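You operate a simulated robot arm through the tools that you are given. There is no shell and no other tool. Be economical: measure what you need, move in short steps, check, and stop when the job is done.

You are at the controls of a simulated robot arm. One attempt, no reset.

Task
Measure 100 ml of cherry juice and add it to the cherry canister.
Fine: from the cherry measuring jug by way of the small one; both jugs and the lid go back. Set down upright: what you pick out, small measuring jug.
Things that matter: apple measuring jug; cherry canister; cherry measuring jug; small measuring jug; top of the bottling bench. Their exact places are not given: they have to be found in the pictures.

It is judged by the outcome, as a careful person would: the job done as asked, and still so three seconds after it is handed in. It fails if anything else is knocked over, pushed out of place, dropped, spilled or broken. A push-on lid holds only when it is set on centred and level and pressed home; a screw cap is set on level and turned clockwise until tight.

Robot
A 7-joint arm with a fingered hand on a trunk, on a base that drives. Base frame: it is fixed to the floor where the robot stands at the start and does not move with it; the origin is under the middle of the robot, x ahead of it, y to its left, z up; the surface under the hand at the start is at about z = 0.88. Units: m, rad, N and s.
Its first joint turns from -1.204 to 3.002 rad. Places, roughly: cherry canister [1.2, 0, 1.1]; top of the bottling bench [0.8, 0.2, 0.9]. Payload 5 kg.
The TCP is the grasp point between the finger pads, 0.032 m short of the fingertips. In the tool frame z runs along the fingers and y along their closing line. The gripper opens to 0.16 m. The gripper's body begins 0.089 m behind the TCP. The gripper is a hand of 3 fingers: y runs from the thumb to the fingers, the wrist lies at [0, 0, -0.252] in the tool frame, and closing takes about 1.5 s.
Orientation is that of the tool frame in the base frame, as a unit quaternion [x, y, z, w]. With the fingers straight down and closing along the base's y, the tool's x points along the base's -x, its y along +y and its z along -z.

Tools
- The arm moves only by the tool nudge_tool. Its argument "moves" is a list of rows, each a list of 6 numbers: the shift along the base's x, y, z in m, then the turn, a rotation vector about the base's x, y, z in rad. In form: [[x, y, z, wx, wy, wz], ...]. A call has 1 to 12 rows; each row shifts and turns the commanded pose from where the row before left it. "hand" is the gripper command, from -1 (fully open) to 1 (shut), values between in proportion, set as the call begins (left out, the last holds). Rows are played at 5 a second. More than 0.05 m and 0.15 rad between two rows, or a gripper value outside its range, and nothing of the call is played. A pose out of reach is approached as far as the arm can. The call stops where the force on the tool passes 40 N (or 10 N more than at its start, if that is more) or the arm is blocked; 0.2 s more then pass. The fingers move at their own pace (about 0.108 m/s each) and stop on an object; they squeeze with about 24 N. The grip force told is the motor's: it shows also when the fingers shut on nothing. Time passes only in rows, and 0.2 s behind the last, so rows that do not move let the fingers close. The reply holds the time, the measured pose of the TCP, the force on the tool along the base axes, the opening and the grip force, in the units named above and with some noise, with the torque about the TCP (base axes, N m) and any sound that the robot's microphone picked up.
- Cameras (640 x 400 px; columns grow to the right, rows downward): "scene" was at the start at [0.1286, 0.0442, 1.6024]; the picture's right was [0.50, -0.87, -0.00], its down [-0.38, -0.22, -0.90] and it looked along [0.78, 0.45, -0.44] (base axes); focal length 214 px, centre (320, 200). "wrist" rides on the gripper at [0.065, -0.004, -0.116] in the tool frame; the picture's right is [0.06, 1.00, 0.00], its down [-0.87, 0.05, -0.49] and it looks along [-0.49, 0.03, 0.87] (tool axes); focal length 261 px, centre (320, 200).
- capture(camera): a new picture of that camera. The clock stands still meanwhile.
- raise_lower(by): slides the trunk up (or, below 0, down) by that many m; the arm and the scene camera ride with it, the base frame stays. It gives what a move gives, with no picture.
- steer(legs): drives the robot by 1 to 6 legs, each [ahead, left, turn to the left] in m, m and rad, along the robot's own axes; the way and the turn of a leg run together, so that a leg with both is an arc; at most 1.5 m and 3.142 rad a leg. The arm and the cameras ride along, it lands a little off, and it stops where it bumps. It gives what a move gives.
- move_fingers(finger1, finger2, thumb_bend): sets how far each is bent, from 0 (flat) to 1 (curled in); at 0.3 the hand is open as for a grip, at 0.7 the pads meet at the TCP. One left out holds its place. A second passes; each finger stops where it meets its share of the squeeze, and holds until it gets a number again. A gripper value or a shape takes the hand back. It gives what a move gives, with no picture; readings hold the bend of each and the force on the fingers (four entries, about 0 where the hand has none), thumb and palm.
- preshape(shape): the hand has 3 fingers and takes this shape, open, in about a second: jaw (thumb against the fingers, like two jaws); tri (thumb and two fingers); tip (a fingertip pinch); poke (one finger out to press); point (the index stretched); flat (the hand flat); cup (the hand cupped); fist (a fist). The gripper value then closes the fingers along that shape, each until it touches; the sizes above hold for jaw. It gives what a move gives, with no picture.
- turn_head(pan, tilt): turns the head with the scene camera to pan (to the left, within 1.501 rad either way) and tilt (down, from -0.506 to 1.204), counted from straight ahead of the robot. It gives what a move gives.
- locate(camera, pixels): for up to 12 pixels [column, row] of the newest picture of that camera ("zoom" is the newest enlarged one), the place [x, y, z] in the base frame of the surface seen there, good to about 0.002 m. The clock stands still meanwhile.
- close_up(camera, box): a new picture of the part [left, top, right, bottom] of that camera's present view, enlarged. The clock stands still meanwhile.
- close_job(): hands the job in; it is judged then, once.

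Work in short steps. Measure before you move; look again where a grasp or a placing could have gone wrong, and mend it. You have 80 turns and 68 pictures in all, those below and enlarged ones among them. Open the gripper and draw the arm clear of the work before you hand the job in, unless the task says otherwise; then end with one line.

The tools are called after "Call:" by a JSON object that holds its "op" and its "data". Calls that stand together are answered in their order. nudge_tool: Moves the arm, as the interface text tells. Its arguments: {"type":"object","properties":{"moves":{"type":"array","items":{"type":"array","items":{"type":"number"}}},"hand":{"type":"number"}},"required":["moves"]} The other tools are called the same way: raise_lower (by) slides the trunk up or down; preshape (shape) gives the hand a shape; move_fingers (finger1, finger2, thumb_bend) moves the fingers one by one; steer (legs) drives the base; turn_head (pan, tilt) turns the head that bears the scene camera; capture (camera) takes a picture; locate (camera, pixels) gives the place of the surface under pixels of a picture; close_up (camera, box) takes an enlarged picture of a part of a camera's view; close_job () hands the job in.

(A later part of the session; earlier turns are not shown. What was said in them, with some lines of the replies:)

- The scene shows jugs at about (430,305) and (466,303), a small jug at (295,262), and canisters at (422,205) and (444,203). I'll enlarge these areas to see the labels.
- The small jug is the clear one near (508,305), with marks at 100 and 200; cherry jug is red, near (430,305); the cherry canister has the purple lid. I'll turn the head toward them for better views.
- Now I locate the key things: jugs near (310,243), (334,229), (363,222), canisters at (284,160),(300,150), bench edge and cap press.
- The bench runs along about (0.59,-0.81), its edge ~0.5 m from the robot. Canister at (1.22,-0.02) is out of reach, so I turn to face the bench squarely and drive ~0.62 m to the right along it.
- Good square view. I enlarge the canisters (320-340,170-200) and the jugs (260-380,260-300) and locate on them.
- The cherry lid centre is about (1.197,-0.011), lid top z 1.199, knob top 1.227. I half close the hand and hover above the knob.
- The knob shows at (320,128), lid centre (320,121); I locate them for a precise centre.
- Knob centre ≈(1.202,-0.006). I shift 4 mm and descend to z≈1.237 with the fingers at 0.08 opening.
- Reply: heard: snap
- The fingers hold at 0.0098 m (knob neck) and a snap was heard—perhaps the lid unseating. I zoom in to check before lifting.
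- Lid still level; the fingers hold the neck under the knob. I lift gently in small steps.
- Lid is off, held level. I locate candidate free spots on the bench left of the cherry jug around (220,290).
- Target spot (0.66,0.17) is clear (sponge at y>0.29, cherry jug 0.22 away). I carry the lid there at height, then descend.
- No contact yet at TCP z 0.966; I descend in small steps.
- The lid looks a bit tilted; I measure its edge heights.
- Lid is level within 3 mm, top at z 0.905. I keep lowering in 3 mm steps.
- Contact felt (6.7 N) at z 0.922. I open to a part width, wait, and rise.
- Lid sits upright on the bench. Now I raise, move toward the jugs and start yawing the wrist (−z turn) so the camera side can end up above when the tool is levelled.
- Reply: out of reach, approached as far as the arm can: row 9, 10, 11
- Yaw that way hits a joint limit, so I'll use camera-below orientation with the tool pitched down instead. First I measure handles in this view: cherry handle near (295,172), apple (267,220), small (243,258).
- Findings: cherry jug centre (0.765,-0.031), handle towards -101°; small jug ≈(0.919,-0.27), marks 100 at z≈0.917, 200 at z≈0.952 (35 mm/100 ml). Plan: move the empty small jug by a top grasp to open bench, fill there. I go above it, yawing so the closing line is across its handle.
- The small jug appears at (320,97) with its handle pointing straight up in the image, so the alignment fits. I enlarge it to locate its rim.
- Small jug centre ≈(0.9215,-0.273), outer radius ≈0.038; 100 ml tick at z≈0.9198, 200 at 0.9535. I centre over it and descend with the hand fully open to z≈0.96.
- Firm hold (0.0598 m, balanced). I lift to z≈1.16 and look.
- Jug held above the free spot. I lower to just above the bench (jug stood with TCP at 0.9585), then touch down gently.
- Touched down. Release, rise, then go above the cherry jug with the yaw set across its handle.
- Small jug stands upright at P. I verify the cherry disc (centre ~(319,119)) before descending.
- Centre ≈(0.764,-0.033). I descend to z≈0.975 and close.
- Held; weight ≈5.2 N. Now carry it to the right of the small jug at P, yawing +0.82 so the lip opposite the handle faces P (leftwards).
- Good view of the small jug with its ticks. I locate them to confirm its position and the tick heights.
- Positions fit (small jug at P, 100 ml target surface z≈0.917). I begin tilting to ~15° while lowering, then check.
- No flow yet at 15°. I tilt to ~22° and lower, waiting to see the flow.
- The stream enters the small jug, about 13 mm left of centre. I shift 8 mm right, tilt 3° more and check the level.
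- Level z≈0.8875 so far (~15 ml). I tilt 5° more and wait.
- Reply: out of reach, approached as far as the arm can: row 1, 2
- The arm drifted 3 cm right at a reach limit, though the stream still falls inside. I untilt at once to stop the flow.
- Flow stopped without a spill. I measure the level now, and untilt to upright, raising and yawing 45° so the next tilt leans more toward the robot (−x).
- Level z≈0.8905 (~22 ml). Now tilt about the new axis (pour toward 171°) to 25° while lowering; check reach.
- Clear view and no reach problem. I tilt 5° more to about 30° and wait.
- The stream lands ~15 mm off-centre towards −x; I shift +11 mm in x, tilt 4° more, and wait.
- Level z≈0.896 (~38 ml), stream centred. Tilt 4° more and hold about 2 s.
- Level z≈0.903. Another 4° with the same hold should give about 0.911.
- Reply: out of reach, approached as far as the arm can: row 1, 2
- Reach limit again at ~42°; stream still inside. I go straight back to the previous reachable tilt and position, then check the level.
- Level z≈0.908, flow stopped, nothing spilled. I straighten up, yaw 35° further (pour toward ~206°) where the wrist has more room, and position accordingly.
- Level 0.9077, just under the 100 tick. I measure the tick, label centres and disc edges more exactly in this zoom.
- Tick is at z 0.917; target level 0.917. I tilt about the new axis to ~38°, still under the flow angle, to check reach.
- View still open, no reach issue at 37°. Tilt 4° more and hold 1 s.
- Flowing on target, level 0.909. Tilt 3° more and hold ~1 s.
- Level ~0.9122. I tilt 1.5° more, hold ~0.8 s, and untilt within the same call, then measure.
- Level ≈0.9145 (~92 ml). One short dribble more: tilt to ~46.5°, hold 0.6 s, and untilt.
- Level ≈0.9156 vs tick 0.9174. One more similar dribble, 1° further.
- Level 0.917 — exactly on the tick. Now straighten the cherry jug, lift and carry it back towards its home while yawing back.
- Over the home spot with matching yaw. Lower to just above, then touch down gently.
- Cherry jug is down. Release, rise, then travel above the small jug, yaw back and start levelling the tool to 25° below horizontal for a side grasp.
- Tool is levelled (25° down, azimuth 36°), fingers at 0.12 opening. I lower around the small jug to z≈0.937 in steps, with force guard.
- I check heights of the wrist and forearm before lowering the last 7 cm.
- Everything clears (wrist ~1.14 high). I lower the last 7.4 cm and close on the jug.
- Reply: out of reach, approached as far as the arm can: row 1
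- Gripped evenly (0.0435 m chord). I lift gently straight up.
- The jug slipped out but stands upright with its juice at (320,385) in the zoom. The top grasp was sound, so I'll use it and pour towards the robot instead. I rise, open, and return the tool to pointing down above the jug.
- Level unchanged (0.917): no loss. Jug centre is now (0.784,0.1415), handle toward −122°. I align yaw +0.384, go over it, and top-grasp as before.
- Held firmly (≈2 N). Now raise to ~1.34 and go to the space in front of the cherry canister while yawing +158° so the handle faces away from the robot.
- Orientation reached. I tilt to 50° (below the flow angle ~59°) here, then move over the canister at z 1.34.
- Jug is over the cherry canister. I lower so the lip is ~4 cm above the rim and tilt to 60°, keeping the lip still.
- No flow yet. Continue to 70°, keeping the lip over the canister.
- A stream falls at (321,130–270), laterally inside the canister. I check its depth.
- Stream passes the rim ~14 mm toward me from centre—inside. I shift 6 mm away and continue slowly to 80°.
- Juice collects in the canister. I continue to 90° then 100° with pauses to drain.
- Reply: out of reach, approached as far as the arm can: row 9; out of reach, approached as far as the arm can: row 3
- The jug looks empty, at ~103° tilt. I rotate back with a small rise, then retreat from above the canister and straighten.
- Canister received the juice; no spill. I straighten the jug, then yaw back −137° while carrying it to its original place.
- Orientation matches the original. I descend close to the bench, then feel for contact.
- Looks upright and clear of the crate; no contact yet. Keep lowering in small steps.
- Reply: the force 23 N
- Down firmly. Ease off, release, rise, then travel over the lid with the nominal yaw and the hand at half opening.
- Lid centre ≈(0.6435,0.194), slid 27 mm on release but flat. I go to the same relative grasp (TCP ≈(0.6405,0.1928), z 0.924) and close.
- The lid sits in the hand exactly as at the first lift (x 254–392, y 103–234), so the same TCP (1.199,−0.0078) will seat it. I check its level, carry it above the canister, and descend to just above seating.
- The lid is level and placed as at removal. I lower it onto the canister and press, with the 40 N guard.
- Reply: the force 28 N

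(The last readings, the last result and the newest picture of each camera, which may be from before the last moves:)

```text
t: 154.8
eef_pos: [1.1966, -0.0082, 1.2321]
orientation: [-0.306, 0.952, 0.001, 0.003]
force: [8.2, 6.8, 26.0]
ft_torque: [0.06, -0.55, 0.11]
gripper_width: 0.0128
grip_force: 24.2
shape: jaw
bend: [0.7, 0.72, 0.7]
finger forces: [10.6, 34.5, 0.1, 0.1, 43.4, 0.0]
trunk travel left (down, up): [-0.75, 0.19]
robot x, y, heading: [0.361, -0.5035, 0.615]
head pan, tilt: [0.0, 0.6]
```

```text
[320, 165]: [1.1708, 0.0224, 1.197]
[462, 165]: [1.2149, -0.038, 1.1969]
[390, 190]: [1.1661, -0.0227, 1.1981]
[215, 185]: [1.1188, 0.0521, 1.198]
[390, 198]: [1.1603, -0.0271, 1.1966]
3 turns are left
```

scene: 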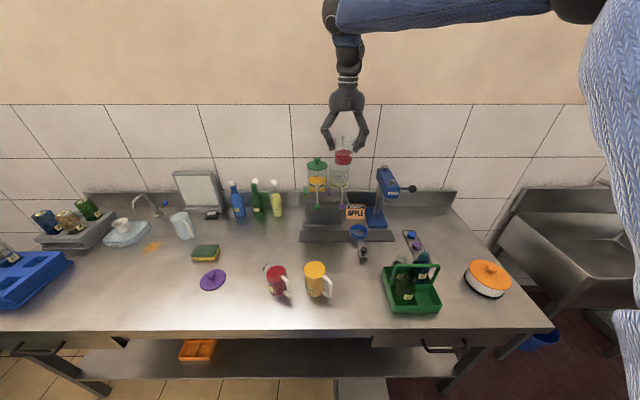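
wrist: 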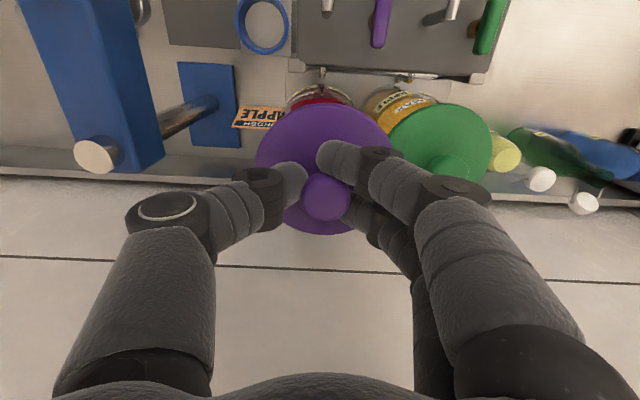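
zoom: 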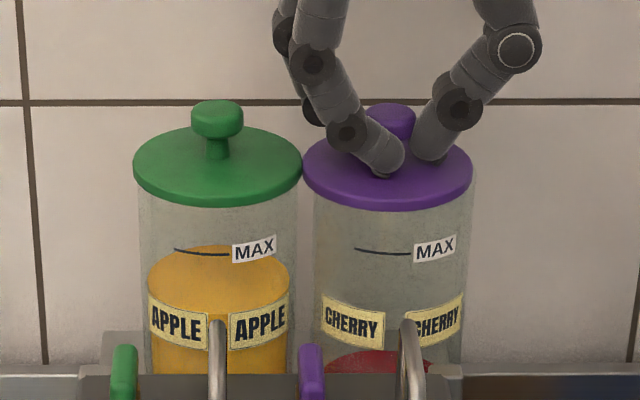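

Lid top is level at z≈1.197 but about 4 mm towards me and 3 mm left of the canister axis, and no seating click was heard. I raise it 14 mm, shift (+5.3,−0.6) mm, lower and press, then ease off, release while rising, and look.

Call:
{"op": "nudge_tool", "data": {"moves": [[0, 0, 0.014, 0, 0, 0], [0.0053, -0.0006, 0, 0, 0, 0], [0, 0, 0, 0, 0, 0], [0, 0, -0.006, 0, 0, 0], [0, 0, -0.003, 0, 0, 0], [0, 0, -0.002, 0, 0, 0], [0, 0, -0.002, 0, 0, 0], [0, 0, -0.0015, 0, 0, 0], [0, 0, -0.001, 0, 0, 0], [0, 0, 0, 0, 0, 0]]}}

Call:
{"op": "nudge_tool", "data": {"moves": [[0, 0, 0.002, 0, 0, 0], [0, 0, 0.002, 0, 0, 0]]}}

Call:
{"op": "nudge_tool", "data": {"moves": [[0, 0, 0.001, 0, 0, 0], [0, 0, 0.006, 0, 0, 0], [0, 0, 0.02, 0, 0, 0], [0, 0, 0.03, 0, 0, 0], [0, 0, 0.03, 0, 0, 0], [0, 0, 0, 0, 0, 0]], "hand": 0}}

Call:
{"op": "nudge_tool", "data": {"moves": [[0, 0, 0, 0, 0, 0], [0, 0, 0, 0, 0, 0], [0, 0, 0, 0, 0, 0], [0, 0, 0, 0, 0, 0], [0, 0, 0, 0, 0, 0]], "hand": 1}}

Call:
{"op": "close_up", "data": {"camera": "scene", "box": [290, 145, 370, 195]}}

Call:
{"op": "locate", "data": {"camera": "zoom", "pixels": [[320, 165], [462, 165], [390, 190], [215, 185], [390, 115], [390, 145]]}}

```text
t: 157.1
eef_pos: [1.2016, -0.0087, 1.2326]
orientation: [-0.305, 0.952, 0.001, 0.004]
force: [13.3, 2.3, 37.1]
ft_torque: [-0.18, -0.72, 0.11]
gripper_width: 0.014
grip_force: 24.0
shape: jaw
bend: [0.71, 0.73, 0.7]
finger forces: [10.3, 37.1, 0.0, 0.0, 56.3, 0.0]
trunk travel left (down, up): [-0.75, 0.19]
robot x, y, heading: [0.361, -0.5052, 0.617]
head pan, tilt: [0.0, 0.6]
heard: snap
```

```text
t: 157.7
eef_pos: [1.2027, -0.0094, 1.2325]
orientation: [-0.306, 0.952, 0.001, 0.002]
force: [15.5, 6.1, 27.4]
ft_torque: [-0.03, -0.56, 0.03]
gripper_width: 0.0141
grip_force: 23.9
shape: jaw
bend: [0.71, 0.73, 0.7]
finger forces: [9.1, 39.9, 0.0, 0.0, 48.0, 0.1]
trunk travel left (down, up): [-0.75, 0.19]
robot x, y, heading: [0.3604, -0.5028, 0.617]
head pan, tilt: [0.0, 0.6]
```

```text
t: 159.1
eef_pos: [1.2036, -0.0091, 1.3165]
orientation: [-0.306, 0.952, 0.001, 0.001]
force: [0.2, -0.8, -0.3]
ft_torque: [0.0, 0.01, 0.04]
gripper_width: 0.0795
grip_force: 0.1
shape: jaw
bend: [0.72, 0.72, 0.7]
finger forces: [0.0, 0.1, 0.0, 0.0, 0.0, 0.1]
trunk travel left (down, up): [-0.75, 0.19]
robot x, y, heading: [0.3607, -0.5045, 0.619]
head pan, tilt: [0.0, 0.6]
```

```text
t: 160.2
eef_pos: [1.2018, -0.0094, 1.3172]
orientation: [-0.306, 0.952, 0.0, 0.0]
force: [0.7, 0.9, 0.1]
ft_torque: [-0.01, 0.03, -0.01]
gripper_width: 0.0
grip_force: 23.8
shape: jaw
bend: [0.65, 0.65, 0.67]
finger forces: [0.0, 0.1, 0.1, 0.0, 0.0, 0.0]
trunk travel left (down, up): [-0.75, 0.19]
robot x, y, heading: [0.3614, -0.5038, 0.619]
head pan, tilt: [0.0, 0.6]
```

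```text
8.00 times, centred on (330, 170) of scene
```

zoom: 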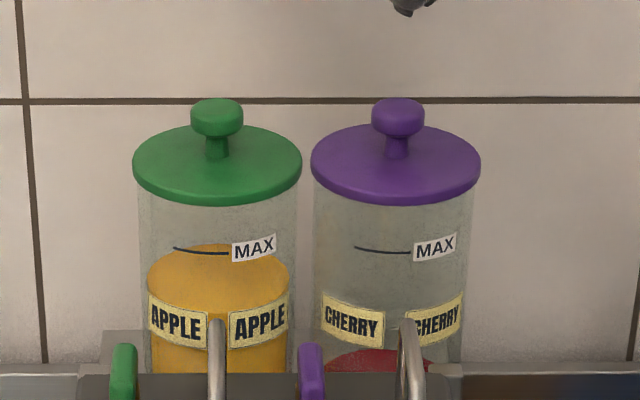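

```text
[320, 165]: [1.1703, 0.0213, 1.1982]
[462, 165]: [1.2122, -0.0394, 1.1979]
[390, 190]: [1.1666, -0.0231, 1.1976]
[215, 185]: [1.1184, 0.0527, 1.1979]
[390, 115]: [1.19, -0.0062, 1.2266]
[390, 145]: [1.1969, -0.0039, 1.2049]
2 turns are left
```

The snap was heard and the lid sits centred and level (z 1.198, same as the apple lid). I open the hand and draw the arm up and back, clear of the work.

Call:
{"op": "nudge_tool", "data": {"moves": [[0, 0, 0.045, 0, 0, 0], [0, 0, 0.045, 0, 0, 0], [-0.035, -0.015, 0.03, 0, 0, 0], [-0.04, -0.018, 0.02, 0, 0, 0], [-0.045, -0.018, 0, 0, 0, 0], [-0.045, -0.018, 0, 0, 0, 0], [-0.045, -0.018, 0, 0, 0, 0], [-0.045, -0.018, 0, 0, 0, 0], [-0.045, -0.018, 0, 0, 0, 0], [-0.045, -0.018, 0, 0, 0, 0], [0, 0, 0, 0, 0, 0]], "hand": -1}}

Call:
{"op": "capture", "data": {"camera": "scene"}}

```text
t: 162.7
eef_pos: [0.8548, -0.1526, 1.4535]
orientation: [-0.306, 0.952, -0.001, 0.001]
force: [-0.4, -0.1, 0.3]
ft_torque: [0.04, 0.04, 0.0]
gripper_width: 0.1603
grip_force: 0.1
shape: jaw
bend: [0.3, 0.3, 0.3]
finger forces: [0.1, 0.0, 0.1, 0.1, 0.0, 0.0]
out of reach, approached as far as the arm can: row 2
trunk travel left (down, up): [-0.75, 0.19]
robot x, y, heading: [0.3618, -0.5008, 0.618]
head pan, tilt: [0.0, 0.6]
```

```text
0 pictures are left
1 turns are left
```

scene: 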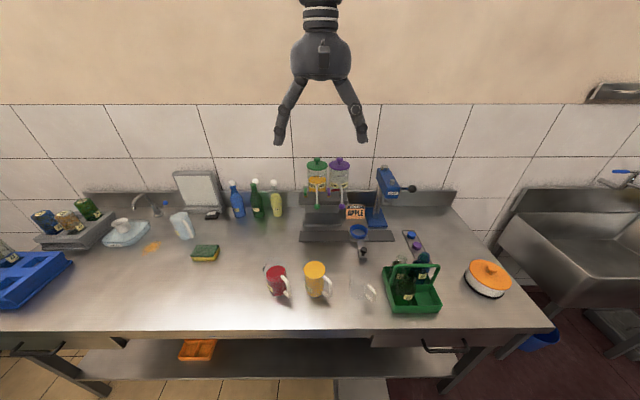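

Both jugs are upright in their places, the lid is on and the arm is clear of the work. I'm handing in.

Call:
{"op": "close_job", "data": {}}

```text
The job is handed in.
```

I measured 100 ml of cherry juice to the small jug's tick and poured it into the cherry canister; the lid snapped back on level, both jugs stand upright in their places, and I saw no spill.
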